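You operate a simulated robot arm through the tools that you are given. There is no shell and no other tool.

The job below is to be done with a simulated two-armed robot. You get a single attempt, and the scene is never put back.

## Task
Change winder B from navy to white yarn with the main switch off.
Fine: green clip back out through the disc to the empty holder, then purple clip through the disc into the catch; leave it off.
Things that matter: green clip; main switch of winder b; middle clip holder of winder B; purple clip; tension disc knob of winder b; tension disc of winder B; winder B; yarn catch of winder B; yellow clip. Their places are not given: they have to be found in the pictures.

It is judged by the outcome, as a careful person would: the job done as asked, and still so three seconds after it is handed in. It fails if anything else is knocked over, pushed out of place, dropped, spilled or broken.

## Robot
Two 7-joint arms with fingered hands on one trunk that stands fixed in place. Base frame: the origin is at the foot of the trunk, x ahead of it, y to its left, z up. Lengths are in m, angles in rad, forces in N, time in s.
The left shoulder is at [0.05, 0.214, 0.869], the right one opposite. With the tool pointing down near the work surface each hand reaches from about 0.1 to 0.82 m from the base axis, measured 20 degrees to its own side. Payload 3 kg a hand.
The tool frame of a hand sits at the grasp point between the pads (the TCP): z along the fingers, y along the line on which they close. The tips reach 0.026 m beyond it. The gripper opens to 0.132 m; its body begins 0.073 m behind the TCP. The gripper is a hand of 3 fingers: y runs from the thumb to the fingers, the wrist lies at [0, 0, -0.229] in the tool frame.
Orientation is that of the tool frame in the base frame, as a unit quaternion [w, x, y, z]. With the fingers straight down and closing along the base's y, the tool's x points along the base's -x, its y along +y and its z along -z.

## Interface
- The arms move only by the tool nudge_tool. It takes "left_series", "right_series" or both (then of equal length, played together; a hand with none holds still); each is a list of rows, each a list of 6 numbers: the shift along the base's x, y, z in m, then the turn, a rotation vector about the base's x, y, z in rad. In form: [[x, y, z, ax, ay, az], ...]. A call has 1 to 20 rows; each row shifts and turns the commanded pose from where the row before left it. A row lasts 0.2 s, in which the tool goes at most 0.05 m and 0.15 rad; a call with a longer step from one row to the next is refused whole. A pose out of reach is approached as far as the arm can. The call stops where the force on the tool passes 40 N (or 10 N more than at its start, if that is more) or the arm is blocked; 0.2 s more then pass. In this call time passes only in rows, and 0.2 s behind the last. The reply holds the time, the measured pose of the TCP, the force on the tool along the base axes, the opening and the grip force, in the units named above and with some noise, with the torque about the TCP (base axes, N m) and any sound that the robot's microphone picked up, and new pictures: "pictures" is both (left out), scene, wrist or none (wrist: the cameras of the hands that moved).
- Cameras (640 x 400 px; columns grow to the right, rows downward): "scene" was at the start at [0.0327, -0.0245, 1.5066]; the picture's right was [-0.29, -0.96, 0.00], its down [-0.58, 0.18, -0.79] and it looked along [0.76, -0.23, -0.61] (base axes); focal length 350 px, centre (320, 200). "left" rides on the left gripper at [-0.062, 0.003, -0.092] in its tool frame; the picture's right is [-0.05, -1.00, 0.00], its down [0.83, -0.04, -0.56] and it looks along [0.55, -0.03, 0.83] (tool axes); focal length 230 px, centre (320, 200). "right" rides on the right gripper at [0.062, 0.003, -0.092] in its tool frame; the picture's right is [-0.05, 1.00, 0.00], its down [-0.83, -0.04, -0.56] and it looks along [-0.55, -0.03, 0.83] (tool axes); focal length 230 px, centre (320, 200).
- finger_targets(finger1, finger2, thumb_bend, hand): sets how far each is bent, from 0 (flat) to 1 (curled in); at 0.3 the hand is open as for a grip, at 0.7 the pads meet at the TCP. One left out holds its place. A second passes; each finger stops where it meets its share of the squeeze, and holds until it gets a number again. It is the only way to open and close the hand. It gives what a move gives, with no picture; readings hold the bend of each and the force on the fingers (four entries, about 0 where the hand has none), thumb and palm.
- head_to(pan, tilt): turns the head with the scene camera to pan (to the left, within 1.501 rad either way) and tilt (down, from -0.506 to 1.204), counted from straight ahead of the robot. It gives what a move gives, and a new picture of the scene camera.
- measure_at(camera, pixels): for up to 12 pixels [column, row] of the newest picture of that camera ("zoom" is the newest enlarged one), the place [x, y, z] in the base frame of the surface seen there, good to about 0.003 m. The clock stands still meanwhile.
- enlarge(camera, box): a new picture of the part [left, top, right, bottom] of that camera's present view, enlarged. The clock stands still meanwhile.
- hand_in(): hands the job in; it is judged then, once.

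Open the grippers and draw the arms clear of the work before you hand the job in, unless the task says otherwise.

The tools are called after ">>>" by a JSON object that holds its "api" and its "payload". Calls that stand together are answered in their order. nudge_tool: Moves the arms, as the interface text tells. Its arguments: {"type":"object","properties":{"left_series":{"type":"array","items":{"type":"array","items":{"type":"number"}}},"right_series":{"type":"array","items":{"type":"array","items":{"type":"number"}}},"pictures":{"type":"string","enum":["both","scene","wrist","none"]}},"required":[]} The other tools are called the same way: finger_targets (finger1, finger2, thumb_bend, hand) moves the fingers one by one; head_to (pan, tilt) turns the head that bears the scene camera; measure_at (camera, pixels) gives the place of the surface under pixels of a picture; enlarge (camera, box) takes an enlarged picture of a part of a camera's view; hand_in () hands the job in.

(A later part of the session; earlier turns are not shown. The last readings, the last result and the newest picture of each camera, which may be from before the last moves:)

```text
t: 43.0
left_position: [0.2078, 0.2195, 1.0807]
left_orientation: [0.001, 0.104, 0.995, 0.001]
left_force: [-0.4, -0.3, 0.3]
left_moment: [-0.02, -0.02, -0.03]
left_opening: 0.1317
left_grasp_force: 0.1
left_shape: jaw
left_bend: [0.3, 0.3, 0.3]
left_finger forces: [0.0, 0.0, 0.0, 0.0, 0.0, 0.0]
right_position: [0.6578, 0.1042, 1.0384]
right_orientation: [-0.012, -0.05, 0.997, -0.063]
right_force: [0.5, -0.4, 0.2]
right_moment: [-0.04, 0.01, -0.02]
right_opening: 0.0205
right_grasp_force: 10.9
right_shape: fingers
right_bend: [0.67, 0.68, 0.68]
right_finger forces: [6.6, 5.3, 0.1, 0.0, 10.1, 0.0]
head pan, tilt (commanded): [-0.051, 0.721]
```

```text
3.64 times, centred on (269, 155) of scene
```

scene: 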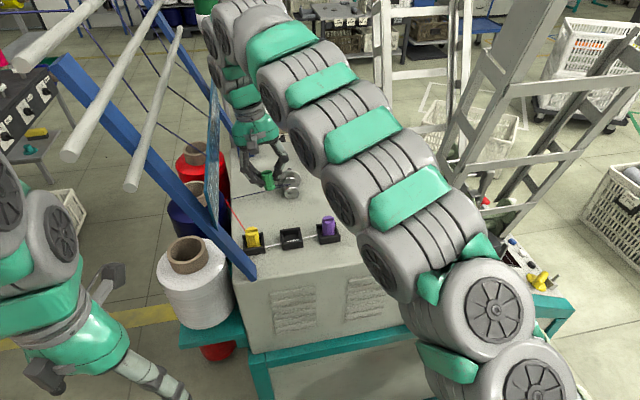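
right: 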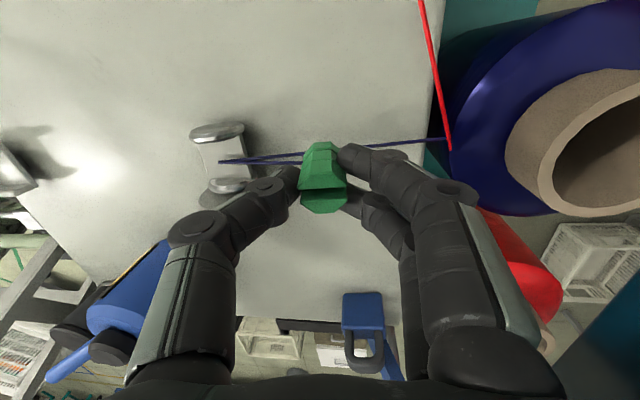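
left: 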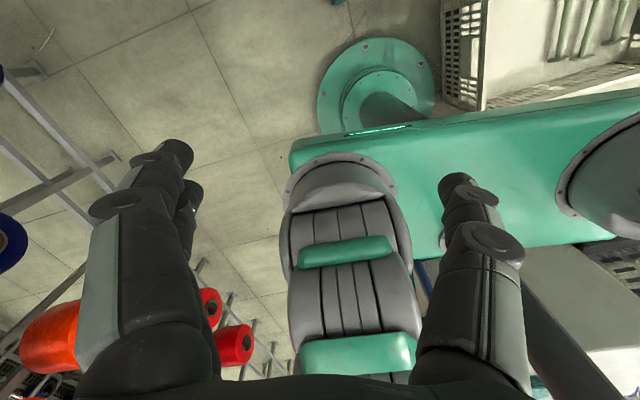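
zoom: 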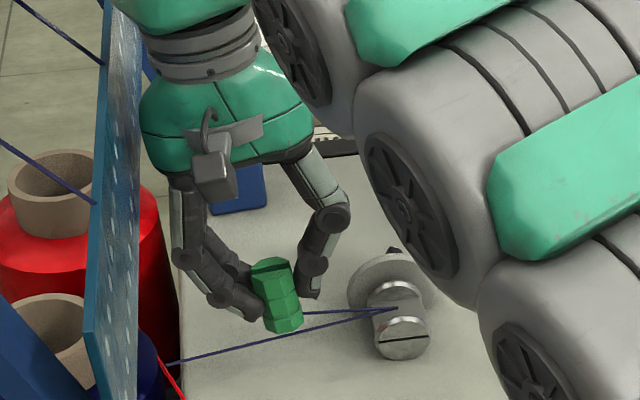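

Still hooked, so the clip probably has to pass with its base almost on the groove floor. I go back over the top to the right side and set up a lower pass at TCP z≈1.031.

>>> {"api": "nudge_tool", "payload": {"right_series": [[0, 0, 0.0125, 0, 0, 0], [0, 0, 0.0125, 0, 0, 0], [0.0025, -0.0222, 0, 0, 0, 0], [0.0025, -0.0222, 0, 0, 0, 0], [0.0025, -0.0222, 0, 0, 0, 0], [0.0025, -0.0222, 0, 0, 0, 0], [0.0025, -0.0222, 0, 0, 0, 0], [0.0025, -0.0222, 0, 0, 0, 0], [0, 0, -0.015, 0, 0, 0], [0, 0, -0.015, 0, 0, 0]], "pictures": "both"}}

>>> {"api": "enlarge", "payload": {"camera": "scene", "box": [262, 105, 374, 210]}}

```text
t: 45.2
left_position: [0.2066, 0.2207, 1.0804]
left_orientation: [0.0, 0.104, 0.995, -0.001]
left_force: [0.0, 0.3, -0.9]
left_moment: [-0.01, 0.01, 0.01]
left_opening: 0.1317
left_grasp_force: 0.0
left_shape: jaw
left_bend: [0.3, 0.3, 0.3]
left_finger forces: [0.1, 0.1, 0.0, 0.0, 0.0, 0.1]
right_position: [0.6721, -0.0277, 1.0319]
right_orientation: [-0.014, -0.05, 0.997, -0.064]
right_force: [0.1, 0.2, -0.4]
right_moment: [-0.03, 0.01, 0.01]
right_opening: 0.0209
right_grasp_force: 11.6
right_shape: fingers
right_bend: [0.67, 0.68, 0.68]
right_finger forces: [6.8, 5.6, 0.0, 0.0, 10.0, 0.1]
head pan, tilt (commanded): [-0.051, 0.721]
```

scene: 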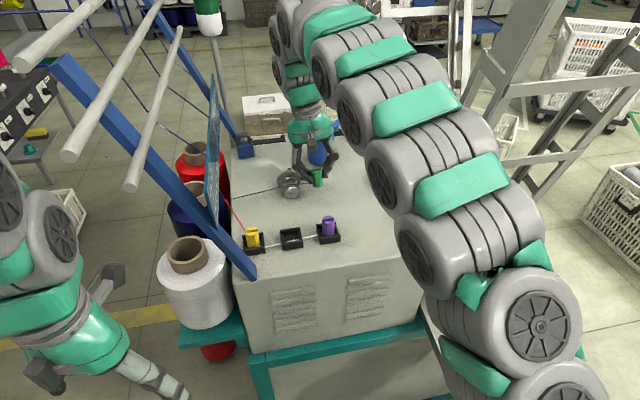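
right: 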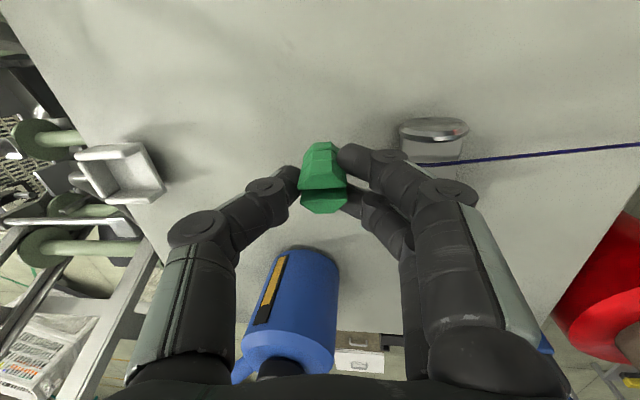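

```text
3.81 times, centred on (318, 158) of scene
```

zoom: 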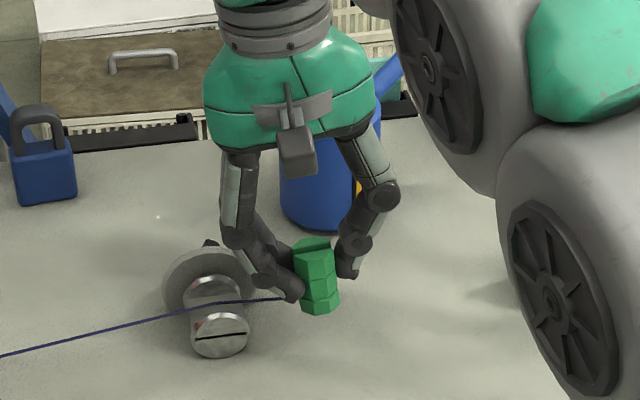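

I re-measure the clip's bottom, fingertip heights, and the cap tops before the low pass.

>>> {"api": "measure_at", "payload": {"camera": "zoom", "pixels": [[322, 311], [333, 309], [310, 308], [318, 290], [290, 297], [283, 292], [352, 276], [215, 318], [222, 283], [195, 290], [318, 243]]}}

```text
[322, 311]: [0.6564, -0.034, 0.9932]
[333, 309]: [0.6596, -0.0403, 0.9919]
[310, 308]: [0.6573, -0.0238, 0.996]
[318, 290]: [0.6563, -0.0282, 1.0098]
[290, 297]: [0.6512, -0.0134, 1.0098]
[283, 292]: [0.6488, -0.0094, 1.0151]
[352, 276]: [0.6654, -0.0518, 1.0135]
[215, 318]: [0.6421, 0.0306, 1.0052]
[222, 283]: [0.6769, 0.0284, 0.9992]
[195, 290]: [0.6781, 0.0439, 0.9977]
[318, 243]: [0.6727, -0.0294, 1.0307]
```

Bottom is at ≈0.992 (3 mm above the groove floor) and fingertips at ≈1.009, clear of the cap tops. I pass slowly leftward at this height.

>>> {"api": "nudge_tool", "payload": {"right_series": [[-0.0008, 0.0102, 0, 0, 0, 0], [-0.0008, 0.0102, 0, 0, 0, 0], [-0.0008, 0.0102, 0, 0, 0, 0], [-0.0008, 0.0102, 0, 0, 0, 0], [-0.0009, 0.0102, 0, 0, 0, 0], [-0.0009, 0.0102, 0, 0, 0, 0]], "pictures": "both"}}

>>> {"api": "enlarge", "payload": {"camera": "scene", "box": [245, 105, 357, 210]}}

>>> {"api": "enlarge", "payload": {"camera": "right", "box": [250, 100, 410, 230]}}

```text
t: 46.8
left_position: [0.2078, 0.2189, 1.0804]
left_orientation: [0.0, 0.104, 0.995, 0.0]
left_force: [0.0, -0.8, 0.7]
left_moment: [-0.02, -0.02, -0.01]
left_opening: 0.1319
left_grasp_force: 0.1
left_shape: jaw
left_bend: [0.3, 0.3, 0.3]
left_finger forces: [0.0, 0.0, 0.0, 0.0, 0.1, 0.0]
right_position: [0.6674, 0.03, 1.0348]
right_orientation: [-0.011, -0.048, 0.997, -0.065]
right_force: [-0.6, -16.3, 19.5]
right_moment: [-1.01, -0.05, 0.01]
right_opening: 0.0247
right_grasp_force: 18.3
right_shape: fingers
right_bend: [0.7, 0.7, 0.67]
right_finger forces: [4.2, 2.1, 0.1, 0.1, 30.1, 0.0]
head pan, tilt (commanded): [-0.051, 0.721]
stopped in row 6 (right hand): the force on the tool passed its limit at 41 N (the readings are from after the stop); the commanded pose is now the measured one
```

scene: 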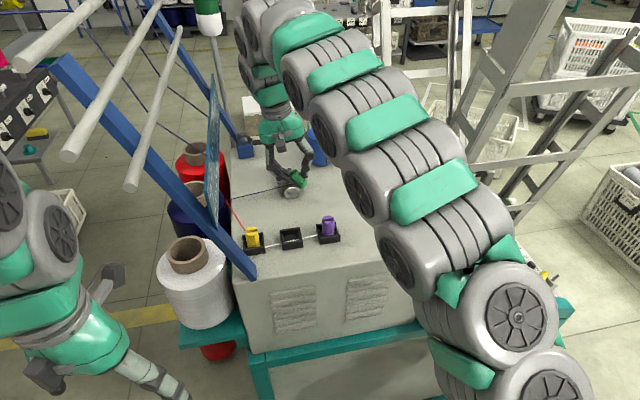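
right: 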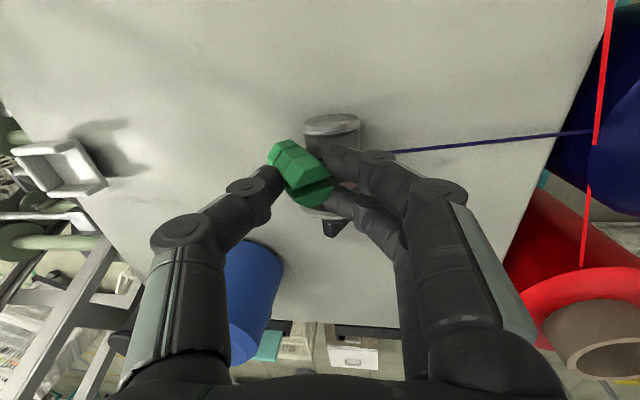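

```text
3.81 times, centred on (301, 158) of scene
```

zoom: 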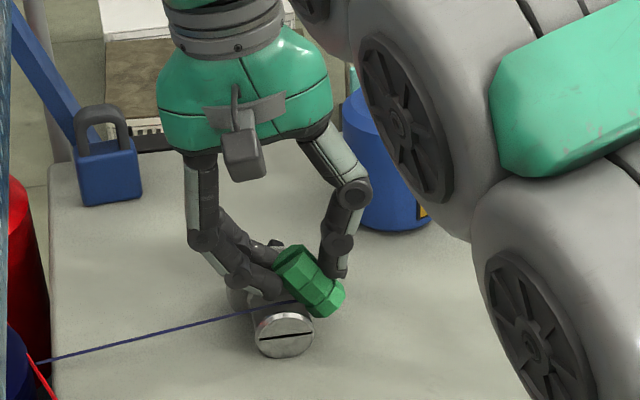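

```text
3.08 times, centred on (330, 165) of right
```

zoom: 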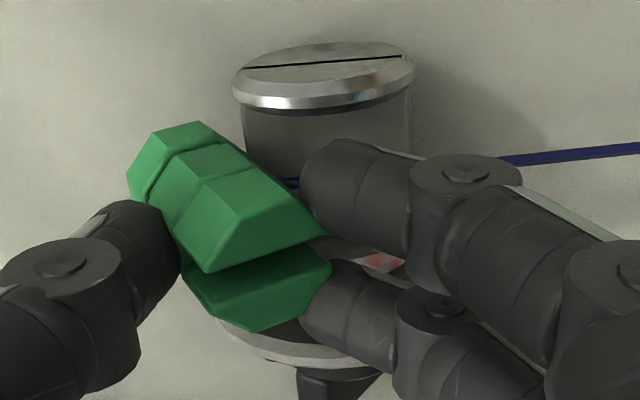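

The clip's base caught on the groove and the clip tilted in the grip (force 41 N stop). I carefully back off up and to -y to relieve it.

>>> {"api": "nudge_tool", "payload": {"right_series": [[0, -0.006, 0.003, 0, 0, 0]], "pictures": "both"}}

>>> {"api": "enlarge", "payload": {"camera": "scene", "box": [245, 105, 357, 210]}}

>>> {"api": "enlarge", "payload": {"camera": "right", "box": [250, 100, 410, 230]}}

```text
t: 47.2
left_position: [0.2072, 0.2194, 1.0806]
left_orientation: [0.0, 0.104, 0.995, 0.0]
left_force: [-0.1, -0.4, 0.5]
left_moment: [-0.01, -0.02, -0.01]
left_opening: 0.1322
left_grasp_force: 0.0
left_shape: jaw
left_bend: [0.3, 0.3, 0.3]
left_finger forces: [0.0, 0.0, 0.0, 0.0, 0.0, 0.0]
right_position: [0.6666, 0.0273, 1.037]
right_orientation: [-0.012, -0.05, 0.997, -0.064]
right_force: [1.3, -9.3, 4.0]
right_moment: [-0.41, -0.08, 0.02]
right_opening: 0.0241
right_grasp_force: 13.5
right_shape: fingers
right_bend: [0.69, 0.69, 0.66]
right_finger forces: [5.1, 3.8, 0.0, 0.0, 17.4, 0.0]
head pan, tilt (commanded): [-0.051, 0.721]
```

scene: 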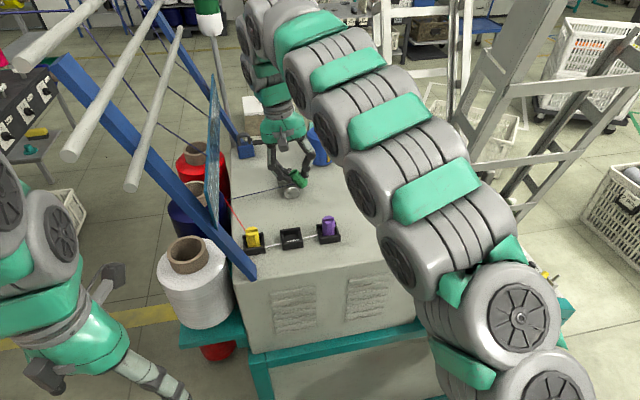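
right: 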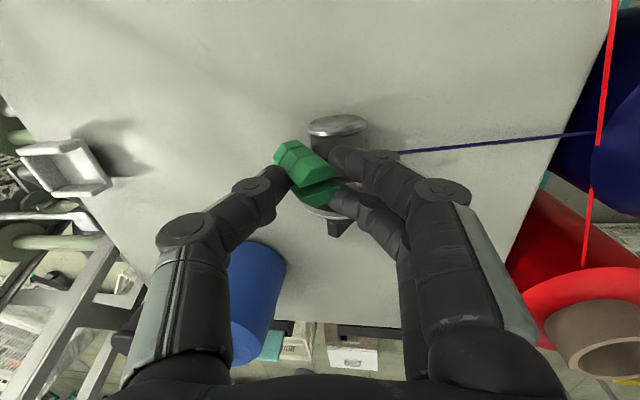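

```text
3.81 times, centred on (301, 158) of scene
```

zoom: 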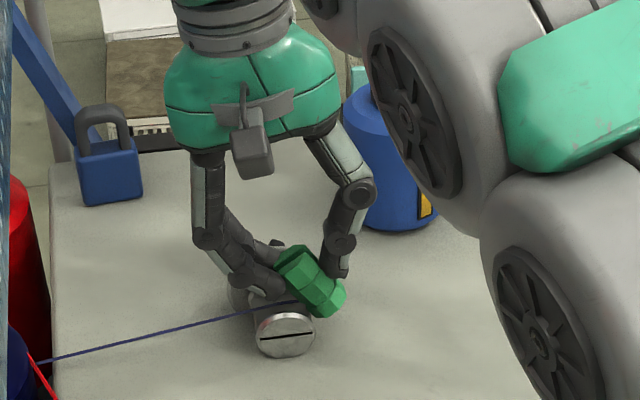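

```text
3.08 times, centred on (330, 165) of right
```

zoom: 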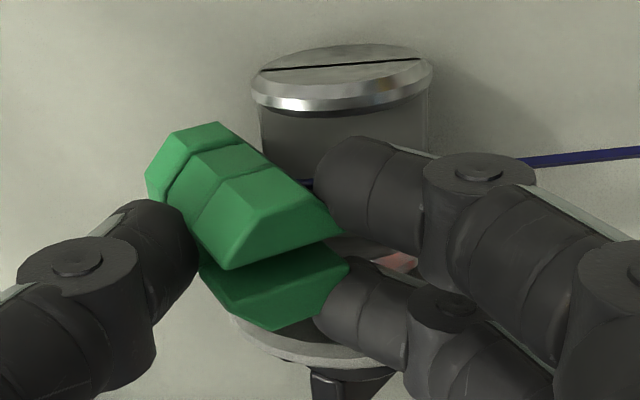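

The clip is tilted about 30° in the fingers but still held. I move away right and up, clear of the knob, to see its state.

>>> {"api": "nudge_tool", "payload": {"right_series": [[0, -0.01, 0.003, 0, 0, 0], [0.001, -0.015, 0.003, 0, 0, 0], [0.001, -0.015, 0.005, 0, 0, 0], [0.001, -0.015, 0.01, 0, 0, 0]], "pictures": "both"}}

>>> {"api": "enlarge", "payload": {"camera": "scene", "box": [262, 105, 374, 210]}}

>>> {"api": "enlarge", "payload": {"camera": "right", "box": [250, 100, 450, 230]}}

```text
t: 48.2
left_position: [0.2094, 0.2188, 1.0807]
left_orientation: [-0.001, 0.105, 0.994, 0.0]
left_force: [0.2, 0.7, 0.7]
left_moment: [0.03, 0.0, 0.01]
left_opening: 0.1317
left_grasp_force: 0.0
left_shape: jaw
left_bend: [0.3, 0.3, 0.3]
left_finger forces: [0.0, 0.1, 0.1, 0.1, 0.0, 0.1]
right_position: [0.6706, -0.029, 1.0564]
right_orientation: [-0.012, -0.049, 0.997, -0.065]
right_force: [-0.2, 0.4, -0.4]
right_moment: [-0.03, -0.01, -0.02]
right_opening: 0.0221
right_grasp_force: 10.7
right_shape: fingers
right_bend: [0.69, 0.69, 0.66]
right_finger forces: [6.6, 5.6, 0.0, 0.0, 9.4, 0.1]
head pan, tilt (commanded): [-0.051, 0.721]
```

scene: 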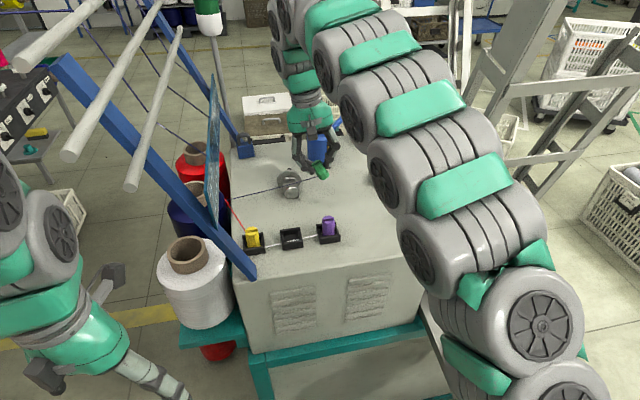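
right: 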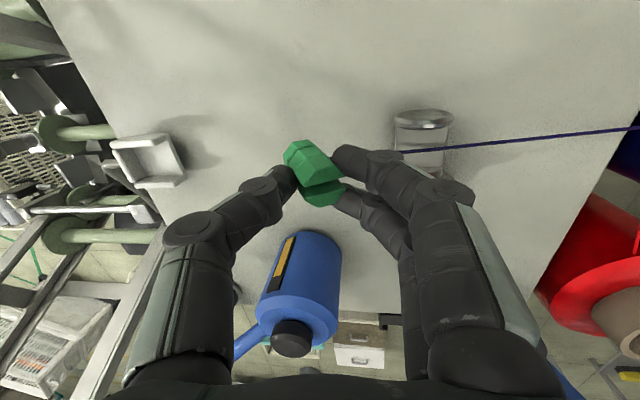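

```text
3.81 times, centred on (318, 158) of scene
```

zoom: 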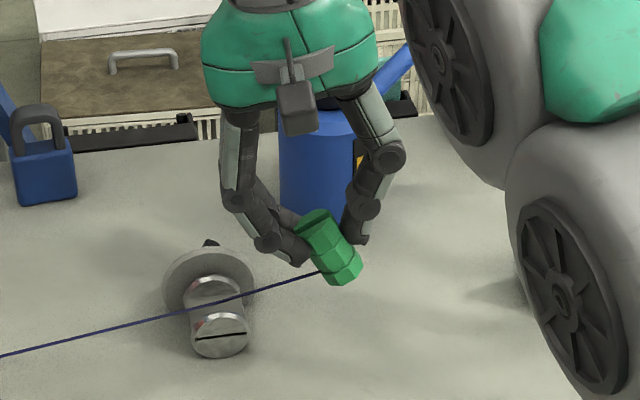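

```text
3.08 times, centred on (350, 165) of right
```

zoom: 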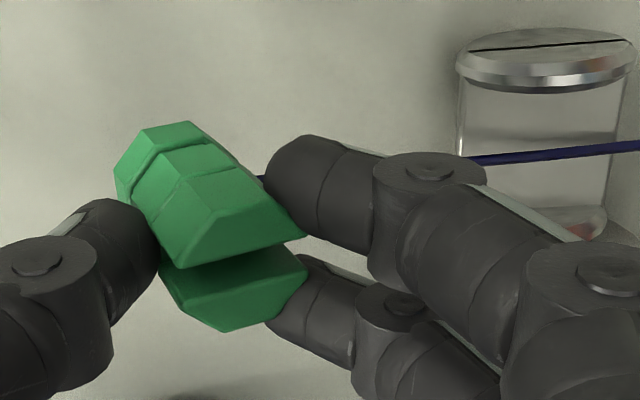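

The clip is securely held but tilted; the knob looks unmoved. I measure the clip's edges to get the tilt angle.

>>> {"api": "measure_at", "payload": {"camera": "zoom", "pixels": [[312, 232], [340, 278], [320, 245], [330, 260], [315, 215], [300, 222], [326, 280], [358, 268], [345, 262]]}}

>>> {"api": "measure_at", "payload": {"camera": "right", "pixels": [[300, 155], [315, 175], [325, 180], [305, 183], [325, 190], [295, 152]]}}

```text
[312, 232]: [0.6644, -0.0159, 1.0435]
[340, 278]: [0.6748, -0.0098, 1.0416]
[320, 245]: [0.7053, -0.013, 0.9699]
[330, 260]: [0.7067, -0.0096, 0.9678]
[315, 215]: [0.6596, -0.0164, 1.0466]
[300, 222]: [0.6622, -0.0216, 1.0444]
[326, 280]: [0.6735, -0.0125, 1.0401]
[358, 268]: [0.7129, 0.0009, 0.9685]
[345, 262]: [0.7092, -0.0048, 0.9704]
```

```text
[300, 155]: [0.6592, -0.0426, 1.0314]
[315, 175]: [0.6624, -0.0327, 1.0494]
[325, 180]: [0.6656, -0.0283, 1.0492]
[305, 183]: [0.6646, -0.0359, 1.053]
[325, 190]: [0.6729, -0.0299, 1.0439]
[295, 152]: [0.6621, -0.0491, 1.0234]
```

The clip's axis leans roughly 25° (base toward -y). I rotate the hand about +x by 0.36 rad to bring the clip upright again, staying clear at this position.

>>> {"api": "nudge_tool", "payload": {"right_series": [[0, 0, 0.003, 0.12, 0, 0], [0, 0, 0.002, 0.12, 0, 0], [0, 0, 0, 0.12, 0, 0]], "pictures": "both"}}

>>> {"api": "enlarge", "payload": {"camera": "right", "box": [250, 100, 450, 230]}}

>>> {"api": "enlarge", "payload": {"camera": "scene", "box": [262, 105, 374, 210]}}

```text
t: 49.0
left_position: [0.2091, 0.2199, 1.08]
left_orientation: [0.0, 0.105, 0.994, 0.0]
left_force: [-0.7, -0.5, -0.1]
left_moment: [0.0, 0.04, -0.03]
left_opening: 0.1317
left_grasp_force: 0.0
left_shape: jaw
left_bend: [0.3, 0.3, 0.3]
left_finger forces: [0.0, 0.1, 0.0, 0.1, 0.1, 0.0]
right_position: [0.6713, -0.0291, 1.0619]
right_orientation: [-0.002, -0.051, 0.992, 0.116]
right_force: [1.0, 0.1, 0.8]
right_moment: [-0.01, 0.0, -0.02]
right_opening: 0.0223
right_grasp_force: 10.5
right_shape: fingers
right_bend: [0.69, 0.69, 0.66]
right_finger forces: [6.8, 5.6, 0.0, 0.0, 9.5, 0.1]
head pan, tilt (commanded): [-0.051, 0.721]
```

scene: 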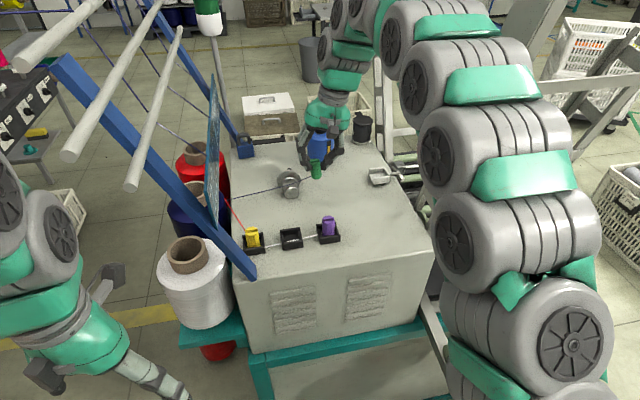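
right: 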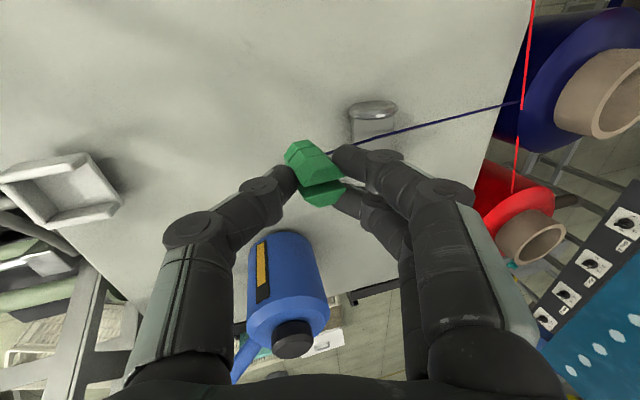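

```text
3.08 times, centred on (350, 165) of right
```

zoom: 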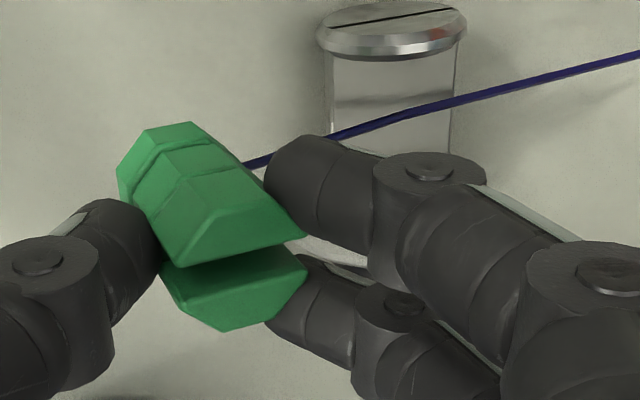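

```text
3.81 times, centred on (318, 158) of scene
```

zoom: 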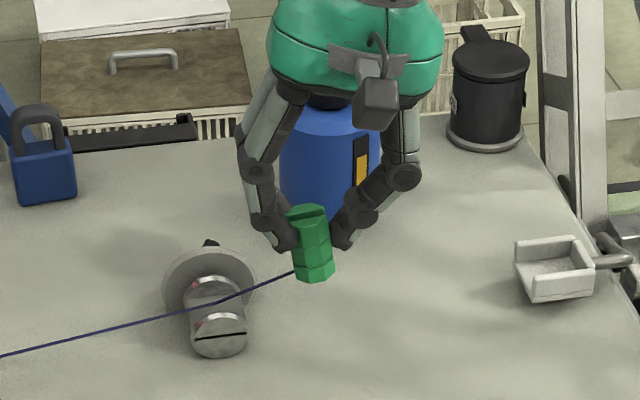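

The clip now stands upright in the scene view. I measure its faces, bottom, and top relative to TCP [0.671,-0.029,1.062].

>>> {"api": "measure_at", "payload": {"camera": "zoom", "pixels": [[315, 279], [303, 277], [328, 274], [312, 265], [310, 240], [306, 222], [300, 212], [318, 208], [298, 240], [326, 235]]}}

>>> {"api": "measure_at", "payload": {"camera": "zoom", "pixels": [[530, 285], [580, 280], [520, 265], [540, 290], [575, 245], [525, 245], [590, 265], [548, 275]]}}

```text
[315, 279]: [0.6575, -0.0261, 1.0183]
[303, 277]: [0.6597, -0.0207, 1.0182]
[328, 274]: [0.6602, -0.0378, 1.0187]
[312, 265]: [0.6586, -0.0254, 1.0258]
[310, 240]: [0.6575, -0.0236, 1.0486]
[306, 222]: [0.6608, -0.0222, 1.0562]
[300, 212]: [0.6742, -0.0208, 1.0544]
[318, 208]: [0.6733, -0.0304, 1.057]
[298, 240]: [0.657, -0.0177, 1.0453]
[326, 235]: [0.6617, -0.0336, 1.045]
```

```text
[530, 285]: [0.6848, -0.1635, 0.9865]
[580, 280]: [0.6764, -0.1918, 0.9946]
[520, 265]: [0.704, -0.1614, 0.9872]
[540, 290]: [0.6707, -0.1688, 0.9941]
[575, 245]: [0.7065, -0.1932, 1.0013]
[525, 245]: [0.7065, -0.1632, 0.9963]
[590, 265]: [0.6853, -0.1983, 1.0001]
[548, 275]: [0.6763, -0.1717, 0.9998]
```

Its base is 0.0445 below the TCP and it still leans ~5° base toward -y. I add 0.08 rad of rotation and move to hover above the groove centre (0.663,0.031).

>>> {"api": "nudge_tool", "payload": {"right_series": [[-0.001, 0.012, 0, 0.08, 0, 0], [-0.0015, 0.012, 0, 0, 0, 0], [-0.0015, 0.012, 0, 0, 0, 0], [-0.0015, 0.012, 0, 0, 0, 0], [-0.0015, 0.012, 0, 0, 0, 0]], "pictures": "both"}}

>>> {"api": "enlarge", "payload": {"camera": "right", "box": [230, 80, 430, 230]}}

>>> {"api": "enlarge", "payload": {"camera": "scene", "box": [245, 115, 341, 210]}}

```text
t: 50.2
left_position: [0.2086, 0.2191, 1.081]
left_orientation: [0.0, 0.104, 0.995, 0.0]
left_force: [0.5, 0.1, -0.4]
left_moment: [-0.01, 0.02, -0.02]
left_opening: 0.1318
left_grasp_force: 0.1
left_shape: jaw
left_bend: [0.3, 0.3, 0.3]
left_finger forces: [0.0, 0.0, 0.0, 0.0, 0.1, 0.0]
right_position: [0.6634, 0.0305, 1.0637]
right_orientation: [-0.001, -0.05, 0.987, 0.155]
right_force: [-1.0, -0.6, 0.2]
right_moment: [-0.01, 0.0, 0.04]
right_opening: 0.0219
right_grasp_force: 11.0
right_shape: fingers
right_bend: [0.69, 0.69, 0.66]
right_finger forces: [6.7, 5.5, 0.0, 0.0, 9.6, 0.0]
head pan, tilt (commanded): [-0.051, 0.721]
```

scene: 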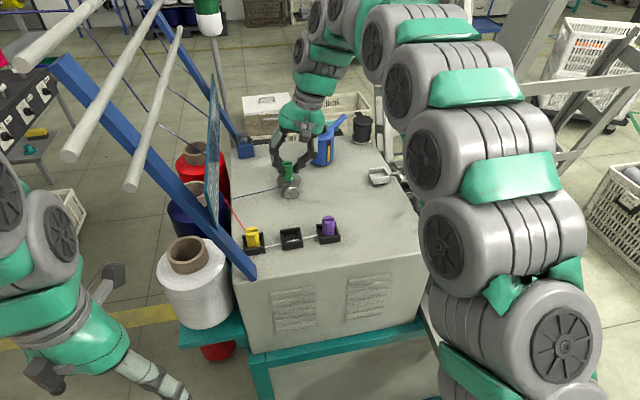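
right: 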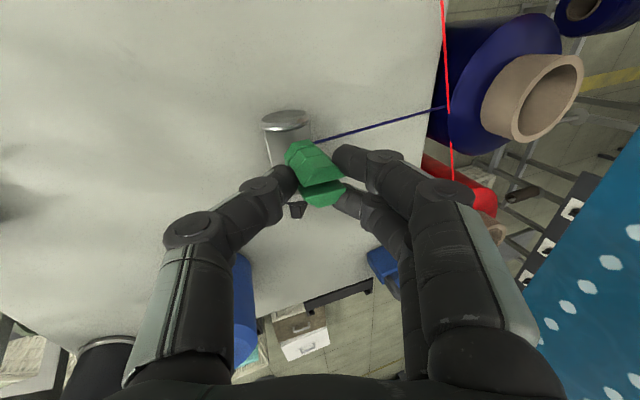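

```text
2.67 times, centred on (330, 155) of right
```

zoom: 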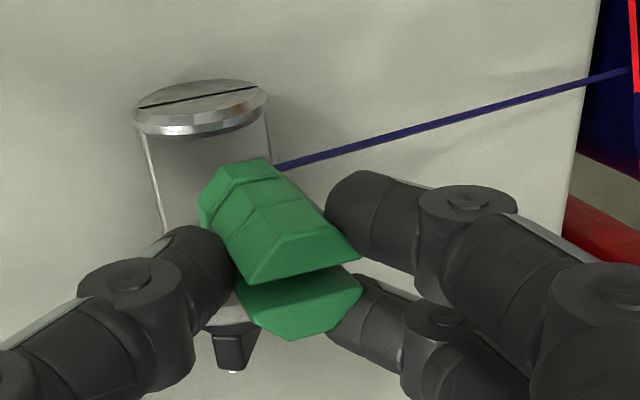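

```text
4.21 times, centred on (293, 162) of scene
```

zoom: 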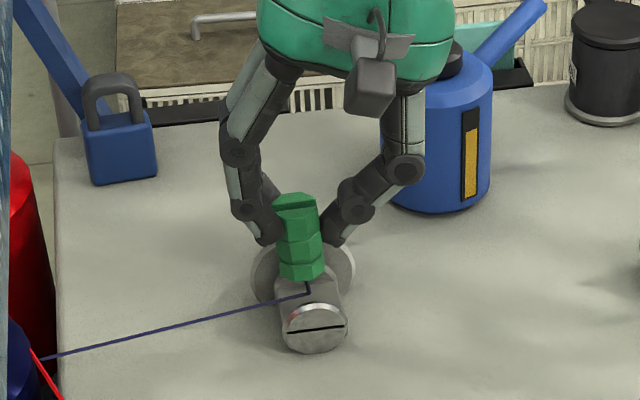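

The clip is above the groove, the yarn going down to the groove point. I measure its alignment before lowering.

>>> {"api": "measure_at", "payload": {"camera": "zoom", "pixels": [[300, 278], [283, 276], [320, 274], [300, 255], [298, 225], [280, 235], [318, 228], [300, 198], [306, 288], [315, 328], [300, 320], [270, 260]]}}

```text
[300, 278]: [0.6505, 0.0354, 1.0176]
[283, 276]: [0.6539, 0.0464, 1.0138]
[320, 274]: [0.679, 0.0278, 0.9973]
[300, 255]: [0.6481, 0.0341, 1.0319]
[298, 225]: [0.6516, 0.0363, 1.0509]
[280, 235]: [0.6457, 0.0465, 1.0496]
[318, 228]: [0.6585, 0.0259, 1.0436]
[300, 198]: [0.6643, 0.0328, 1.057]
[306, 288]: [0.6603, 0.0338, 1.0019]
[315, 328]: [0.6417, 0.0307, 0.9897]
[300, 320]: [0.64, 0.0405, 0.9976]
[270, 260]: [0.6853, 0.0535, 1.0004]
```

The clip is upright, centred at about (0.662,0.036), base z≈1.016. I lower it into the groove to a base height of ≈0.997 and check for contact.

>>> {"api": "nudge_tool", "payload": {"right_series": [[0.001, -0.001, -0.01, 0, 0, 0], [0, 0, -0.006, 0, 0, 0], [0, 0, -0.004, 0, 0, 0]], "pictures": "wrist"}}

>>> {"api": "enlarge", "payload": {"camera": "scene", "box": [245, 115, 341, 210]}}

```text
t: 51.0
left_position: [0.2087, 0.2203, 1.0803]
left_orientation: [0.0, 0.105, 0.995, 0.0]
left_force: [-0.7, 0.5, -0.6]
left_moment: [-0.02, 0.0, -0.01]
left_opening: 0.1318
left_grasp_force: 0.1
left_shape: jaw
left_bend: [0.3, 0.3, 0.3]
left_finger forces: [0.0, 0.1, 0.1, 0.1, 0.0, 0.0]
right_position: [0.6648, 0.0305, 1.0432]
right_orientation: [-0.001, -0.051, 0.987, 0.155]
right_force: [0.1, 0.3, -0.2]
right_moment: [0.03, 0.0, 0.0]
right_opening: 0.0219
right_grasp_force: 10.8
right_shape: fingers
right_bend: [0.69, 0.69, 0.66]
right_finger forces: [6.7, 5.5, 0.1, 0.0, 9.5, 0.0]
head pan, tilt (commanded): [-0.051, 0.721]
```

right: 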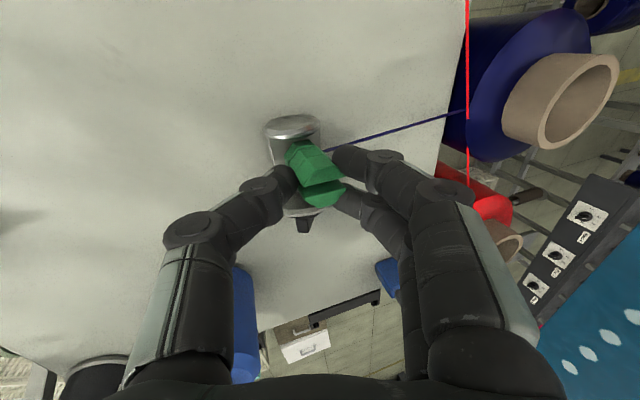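

```text
4.21 times, centred on (293, 162) of scene
```

zoom: 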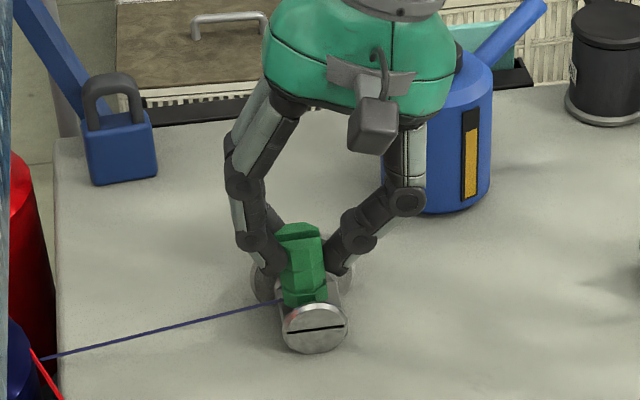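

The clip is inside the groove with no contact yet. I lower 3 mm more and check the force.

>>> {"api": "nudge_tool", "payload": {"right_series": [[0, 0, -0.0015, 0, 0, 0], [0, 0, -0.0015, 0, 0, 0]], "pictures": "none"}}

```text
t: 51.6
left_position: [0.2086, 0.2196, 1.0811]
left_orientation: [0.001, 0.104, 0.995, 0.0]
left_force: [0.0, -0.5, 0.2]
left_moment: [0.01, -0.02, 0.03]
left_opening: 0.132
left_grasp_force: 0.0
left_shape: jaw
left_bend: [0.3, 0.3, 0.3]
left_finger forces: [0.0, 0.1, 0.0, 0.0, 0.1, 0.0]
right_position: [0.6649, 0.0309, 1.0406]
right_orientation: [-0.001, -0.05, 0.987, 0.154]
right_force: [-0.2, -0.5, 2.4]
right_moment: [0.01, 0.0, 0.0]
right_opening: 0.022
right_grasp_force: 11.2
right_shape: fingers
right_bend: [0.69, 0.69, 0.66]
right_finger forces: [6.6, 5.4, 0.1, 0.0, 9.8, 0.0]
head pan, tilt (commanded): [-0.051, 0.721]
```

A 2.4 N upward reaction shows the base has just touched the groove floor. I raise 1 mm and slide left out of the groove along its axis.

>>> {"api": "nudge_tool", "payload": {"right_series": [[0, 0, 0.0012, 0, 0, 0], [-0.0011, 0.0098, 0, 0, 0, 0], [-0.0012, 0.0098, 0, 0, 0, 0], [-0.0012, 0.0098, 0, 0, 0, 0], [-0.0012, 0.0098, 0, 0, 0, 0], [-0.0012, 0.0098, 0, 0, 0, 0]], "pictures": "both"}}

>>> {"api": "enlarge", "payload": {"camera": "right", "box": [180, 80, 400, 230]}}

>>> {"api": "enlarge", "payload": {"camera": "scene", "box": [215, 115, 325, 210]}}

```text
t: 53.0
left_position: [0.2084, 0.2196, 1.0811]
left_orientation: [0.0, 0.106, 0.994, -0.001]
left_force: [-0.3, 0.5, 0.1]
left_moment: [0.01, -0.04, 0.03]
left_opening: 0.1318
left_grasp_force: 0.0
left_shape: jaw
left_bend: [0.3, 0.3, 0.3]
left_finger forces: [0.1, 0.0, 0.0, 0.0, 0.0, 0.1]
right_position: [0.6595, 0.0794, 1.0412]
right_orientation: [0.0, -0.05, 0.987, 0.155]
right_force: [0.2, 0.1, -0.5]
right_moment: [-0.01, 0.02, 0.04]
right_opening: 0.0221
right_grasp_force: 10.4
right_shape: fingers
right_bend: [0.69, 0.69, 0.66]
right_finger forces: [6.8, 5.5, 0.0, 0.0, 9.5, 0.0]
head pan, tilt (commanded): [-0.051, 0.721]
```

scene: 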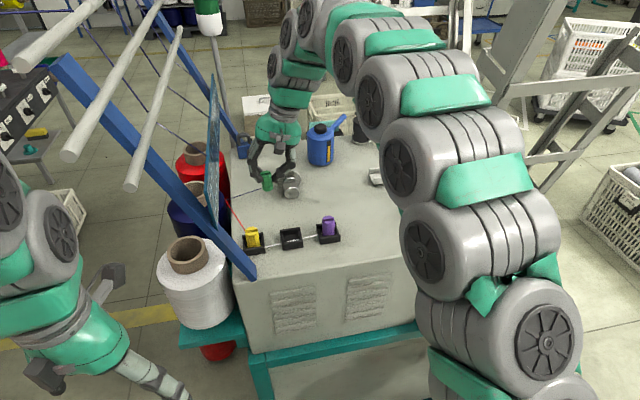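
right: 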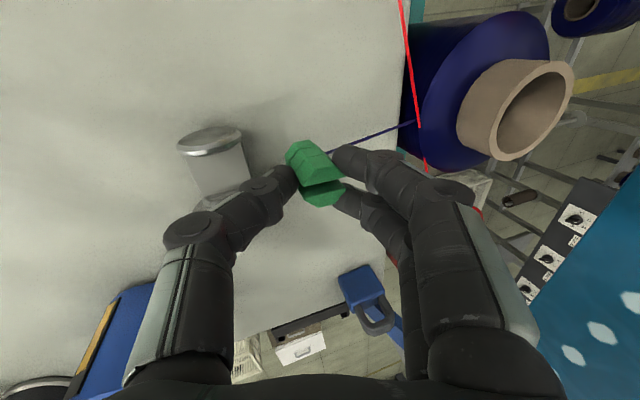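

```text
2.67 times, centred on (290, 155) of right
```

zoom: 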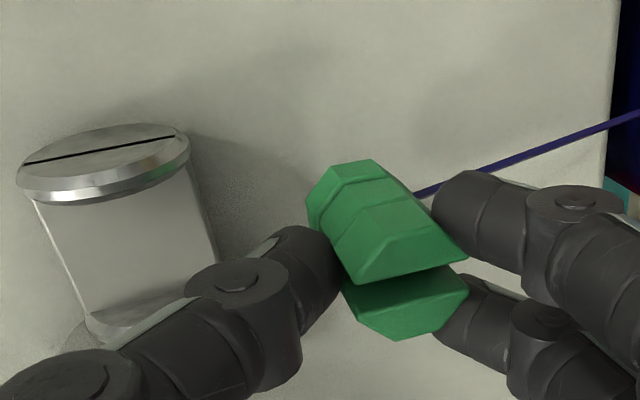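

```text
4.21 times, centred on (270, 162) of scene
```

zoom: 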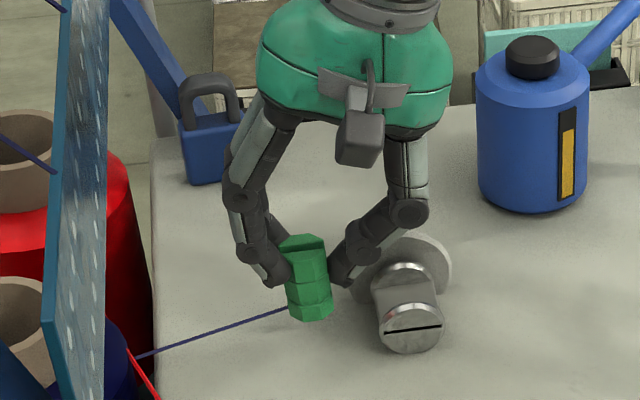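

The navy yarn now runs straight from its guide to the clip – it is out of the disc. I raise the clip and carry it left of and in front of the knob toward the middle holder.

>>> {"api": "nudge_tool", "payload": {"right_series": [[-0.005, 0.003, 0.02, 0, 0, 0], [-0.03, 0, 0.005, 0, 0, 0], [-0.03, 0, 0, 0, 0, 0], [-0.028, -0.019, 0, 0, 0, 0], [-0.028, -0.019, 0, 0, 0, 0], [-0.02, -0.015, 0, 0, 0, 0]], "pictures": "both"}}

>>> {"api": "enlarge", "payload": {"camera": "right", "box": [220, 80, 420, 230]}}

>>> {"api": "enlarge", "payload": {"camera": "scene", "box": [225, 150, 355, 260]}}

```text
t: 54.4
left_position: [0.2084, 0.2199, 1.0819]
left_orientation: [-0.001, 0.104, 0.995, 0.0]
left_force: [-0.5, 0.0, -0.5]
left_moment: [0.01, -0.02, 0.0]
left_opening: 0.1321
left_grasp_force: 0.0
left_shape: jaw
left_bend: [0.3, 0.3, 0.3]
left_finger forces: [0.1, 0.1, 0.0, 0.0, 0.0, 0.0]
right_position: [0.5182, 0.0285, 1.0664]
right_orientation: [0.001, -0.051, 0.987, 0.155]
right_force: [-0.4, 0.0, 0.6]
right_moment: [0.01, 0.03, 0.01]
right_opening: 0.0215
right_grasp_force: 10.5
right_shape: fingers
right_bend: [0.69, 0.69, 0.66]
right_finger forces: [6.9, 5.5, 0.0, 0.0, 9.4, 0.0]
head pan, tilt (commanded): [-0.051, 0.721]
```

scene: 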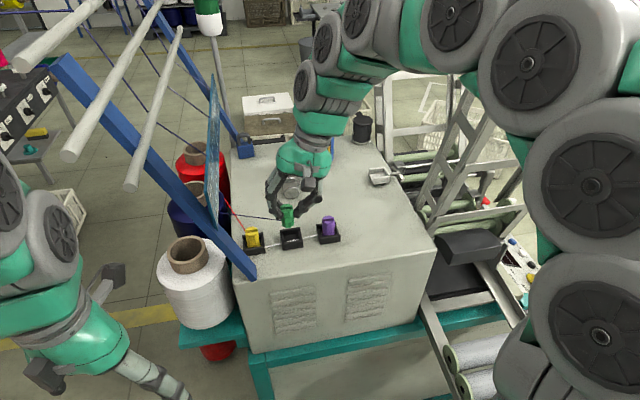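
right: 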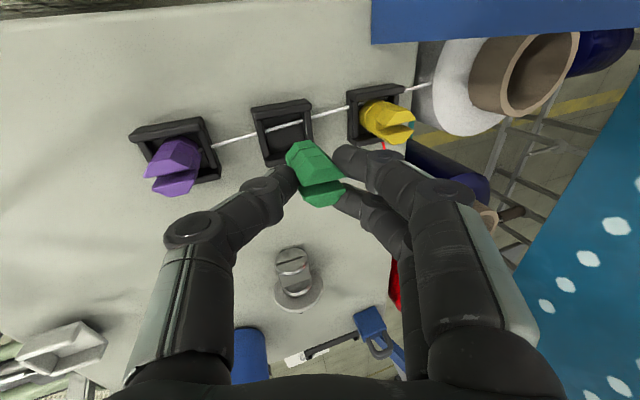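

```text
2.67 times, centred on (320, 155) of right
```

zoom: 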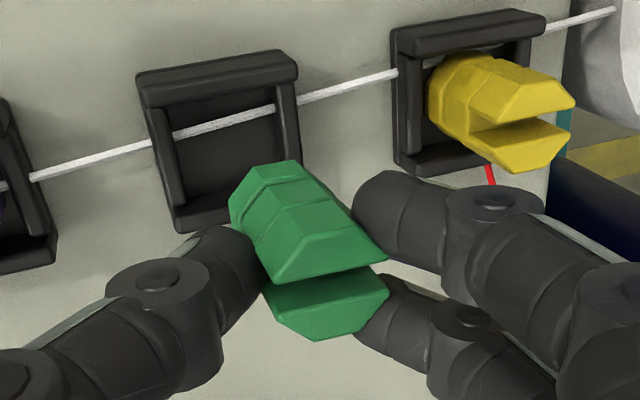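

```text
3.64 times, centred on (290, 205) of scene
```

zoom: 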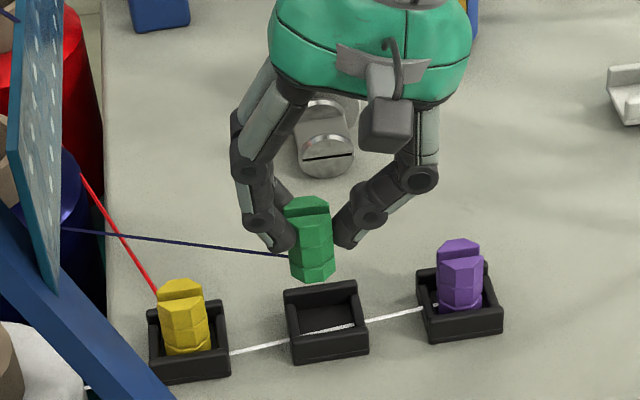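

The clip hovers just behind the middle holder. I measure the holder's walls and the clip's faces to place it precisely.

>>> {"api": "measure_at", "payload": {"camera": "zoom", "pixels": [[300, 295], [340, 287], [298, 350], [360, 340], [290, 320], [361, 310], [325, 318], [330, 345], [312, 278], [298, 272], [330, 270], [310, 225]]}}

>>> {"api": "measure_at", "payload": {"camera": "right", "pixels": [[262, 106], [305, 100], [268, 160], [310, 145], [257, 130], [308, 120], [285, 135], [285, 103], [290, 155], [300, 165], [325, 175], [320, 195]]}}

```text
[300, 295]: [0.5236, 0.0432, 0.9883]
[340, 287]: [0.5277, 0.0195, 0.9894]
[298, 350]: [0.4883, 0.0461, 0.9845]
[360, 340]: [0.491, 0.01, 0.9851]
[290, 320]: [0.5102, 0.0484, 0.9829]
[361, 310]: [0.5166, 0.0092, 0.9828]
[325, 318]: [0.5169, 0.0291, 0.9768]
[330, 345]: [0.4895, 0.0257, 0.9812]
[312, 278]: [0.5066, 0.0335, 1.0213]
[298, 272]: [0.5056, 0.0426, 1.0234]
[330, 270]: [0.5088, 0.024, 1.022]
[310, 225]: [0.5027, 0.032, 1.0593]
```

```text
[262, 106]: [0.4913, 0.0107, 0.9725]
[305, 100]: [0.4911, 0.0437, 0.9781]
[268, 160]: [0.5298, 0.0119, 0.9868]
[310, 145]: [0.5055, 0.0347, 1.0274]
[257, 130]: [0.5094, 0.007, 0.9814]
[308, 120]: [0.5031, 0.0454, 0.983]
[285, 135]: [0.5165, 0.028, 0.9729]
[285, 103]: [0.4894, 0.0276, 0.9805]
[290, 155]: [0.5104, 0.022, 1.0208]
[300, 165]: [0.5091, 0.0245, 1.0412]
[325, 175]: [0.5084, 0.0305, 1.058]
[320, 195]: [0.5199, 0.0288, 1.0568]
```

Holder centre is about (0.508,0.028) with floor z≈0.977; the clip centre is at (0.519,0.033), base ≈1.020. I shift by (-0.011,-0.005) and lower partway.

>>> {"api": "nudge_tool", "payload": {"right_series": [[-0.0107, -0.005, 0, 0, 0, 0], [0, 0, -0.012, 0, 0, 0], [0, 0, -0.01, 0, 0, 0]], "pictures": "both"}}

>>> {"api": "enlarge", "payload": {"camera": "right", "box": [220, 80, 420, 230]}}

>>> {"api": "enlarge", "payload": {"camera": "scene", "box": [245, 175, 341, 260]}}

```text
t: 55.2
left_position: [0.2074, 0.2182, 1.081]
left_orientation: [0.0, 0.104, 0.995, 0.0]
left_force: [0.3, -0.8, 0.2]
left_moment: [-0.01, 0.01, -0.02]
left_opening: 0.132
left_grasp_force: 0.1
left_shape: jaw
left_bend: [0.3, 0.3, 0.3]
left_finger forces: [0.1, 0.0, 0.2, 0.0, 0.1, 0.0]
right_position: [0.5094, 0.0242, 1.0438]
right_orientation: [0.001, -0.05, 0.987, 0.156]
right_force: [0.0, -0.1, -0.1]
right_moment: [-0.01, 0.02, -0.01]
right_opening: 0.0215
right_grasp_force: 11.1
right_shape: fingers
right_bend: [0.69, 0.69, 0.66]
right_finger forces: [6.9, 5.6, 0.0, 0.0, 9.4, 0.0]
head pan, tilt (commanded): [-0.051, 0.721]
```

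scene: 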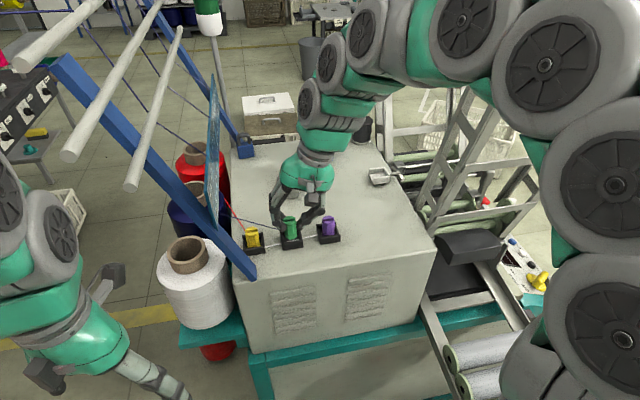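
right: 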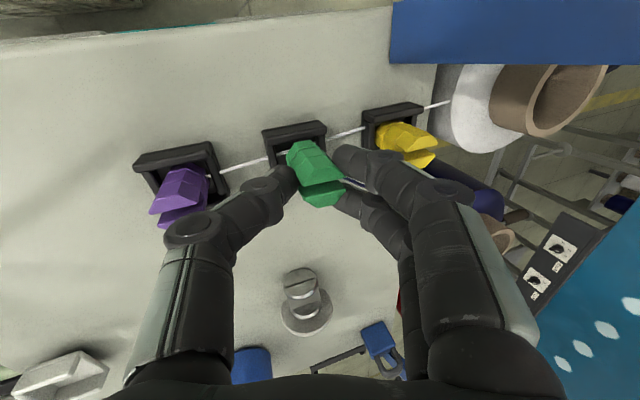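

```text
2.67 times, centred on (320, 155) of right
```

zoom: 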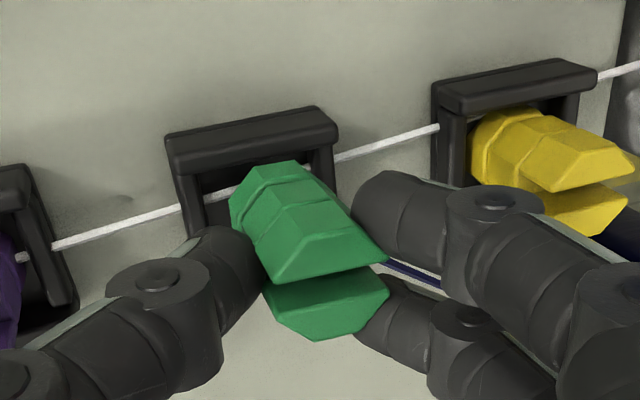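

```text
4.71 times, centred on (293, 218) of scene
```

zoom: 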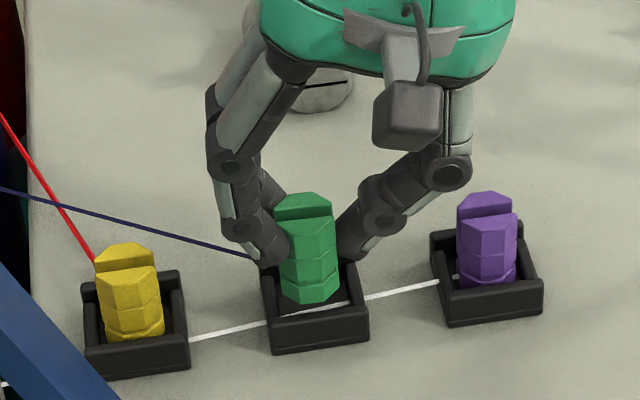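

The clip is entering the middle holder. I verify the clip's x/y relative to the rails once more before lowering fully.

>>> {"api": "measure_at", "payload": {"camera": "zoom", "pixels": [[312, 298], [290, 292], [333, 290], [312, 260], [315, 318], [270, 280], [355, 275], [355, 318], [275, 325], [485, 275], [485, 300], [520, 265]]}}

```text
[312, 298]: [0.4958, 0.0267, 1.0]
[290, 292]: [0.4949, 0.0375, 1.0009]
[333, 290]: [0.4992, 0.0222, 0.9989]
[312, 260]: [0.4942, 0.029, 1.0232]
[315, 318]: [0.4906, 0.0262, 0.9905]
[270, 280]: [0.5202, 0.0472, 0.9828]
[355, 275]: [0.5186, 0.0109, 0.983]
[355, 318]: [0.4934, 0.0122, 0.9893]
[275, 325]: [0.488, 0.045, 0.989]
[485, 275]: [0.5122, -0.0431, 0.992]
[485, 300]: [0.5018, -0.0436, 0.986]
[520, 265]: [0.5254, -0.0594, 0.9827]
```

The clip is nearly centred; I shift +2.5 mm in x and lower until the base is just above the floor.

>>> {"api": "nudge_tool", "payload": {"right_series": [[0.0025, -0.001, -0.004, 0, 0, 0], [0, 0, -0.006, 0, 0, 0], [0, 0, -0.006, 0, 0, 0]], "pictures": "both"}}

>>> {"api": "enlarge", "payload": {"camera": "scene", "box": [245, 175, 341, 260]}}

```text
t: 56.0
left_position: [0.2079, 0.2195, 1.0801]
left_orientation: [0.001, 0.105, 0.995, 0.0]
left_force: [-0.3, 0.1, 0.7]
left_moment: [-0.03, 0.02, 0.0]
left_opening: 0.1319
left_grasp_force: 0.1
left_shape: jaw
left_bend: [0.3, 0.3, 0.3]
left_finger forces: [0.0, 0.0, 0.0, 0.0, 0.1, 0.0]
right_position: [0.511, 0.0239, 1.0274]
right_orientation: [-0.001, -0.05, 0.987, 0.154]
right_force: [-0.8, 0.5, -0.2]
right_moment: [0.0, -0.02, 0.0]
right_opening: 0.0213
right_grasp_force: 11.1
right_shape: fingers
right_bend: [0.69, 0.69, 0.66]
right_finger forces: [6.9, 5.6, 0.0, 0.1, 9.4, 0.1]
head pan, tilt (commanded): [-0.051, 0.721]
```

scene: 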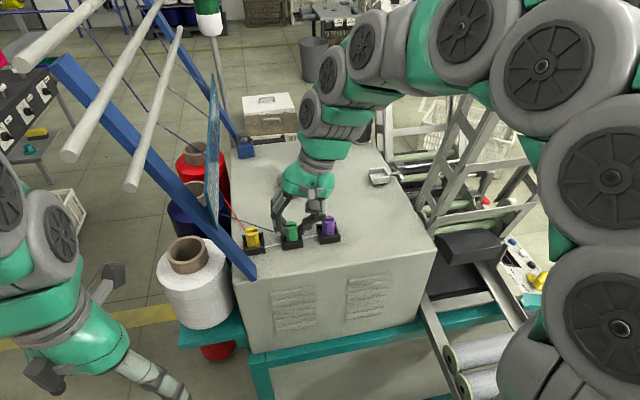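
right: 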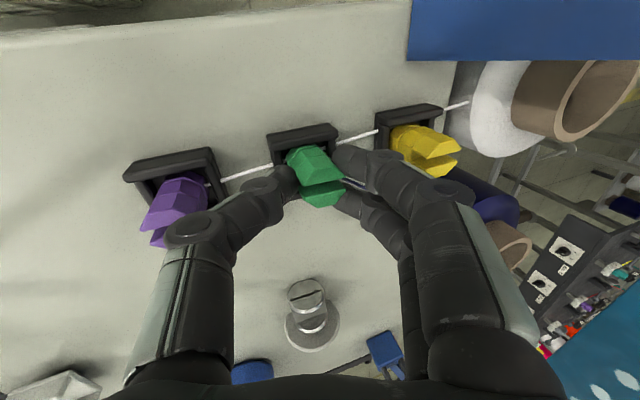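

```text
4.71 times, centred on (293, 218) of scene
```

zoom: 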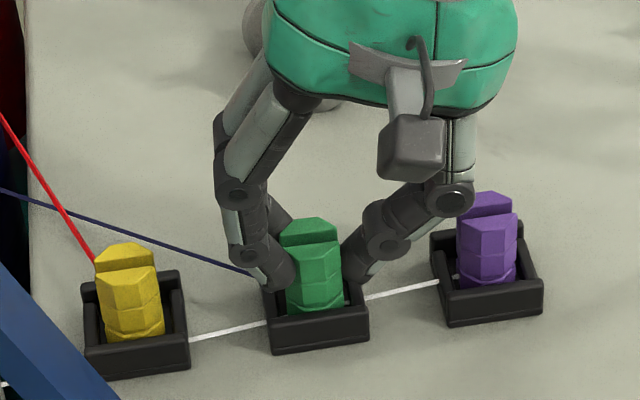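

The green clip is nearly seated, matching its neighbours. I lower 3 mm more and check for floor contact.

>>> {"api": "nudge_tool", "payload": {"right_series": [[0, 0, -0.0015, 0, 0, 0], [0, 0, -0.0015, 0, 0, 0]], "pictures": "none"}}

>>> {"api": "enlarge", "payload": {"camera": "right", "box": [220, 100, 380, 230]}}

```text
t: 56.6
left_position: [0.2086, 0.2187, 1.081]
left_orientation: [0.001, 0.105, 0.994, 0.001]
left_force: [0.5, 0.1, 0.3]
left_moment: [0.02, 0.0, 0.01]
left_opening: 0.1322
left_grasp_force: 0.2
left_shape: jaw
left_bend: [0.3, 0.3, 0.3]
left_finger forces: [0.0, 0.0, 0.0, 0.0, 0.0, 0.0]
right_position: [0.5101, 0.0231, 1.0247]
right_orientation: [0.0, -0.051, 0.987, 0.155]
right_force: [1.1, -0.2, 2.3]
right_moment: [0.04, -0.04, 0.01]
right_opening: 0.0214
right_grasp_force: 12.0
right_shape: fingers
right_bend: [0.69, 0.69, 0.67]
right_finger forces: [6.9, 6.1, 0.0, 0.0, 10.0, 0.1]
head pan, tilt (commanded): [-0.051, 0.721]
```

```text
3.08 times, centred on (300, 165) of right
```

zoom: 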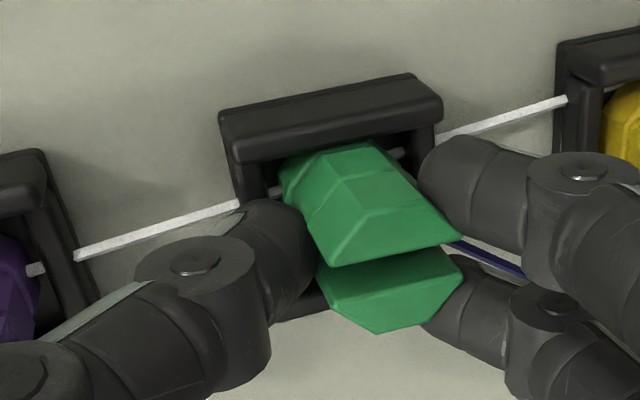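

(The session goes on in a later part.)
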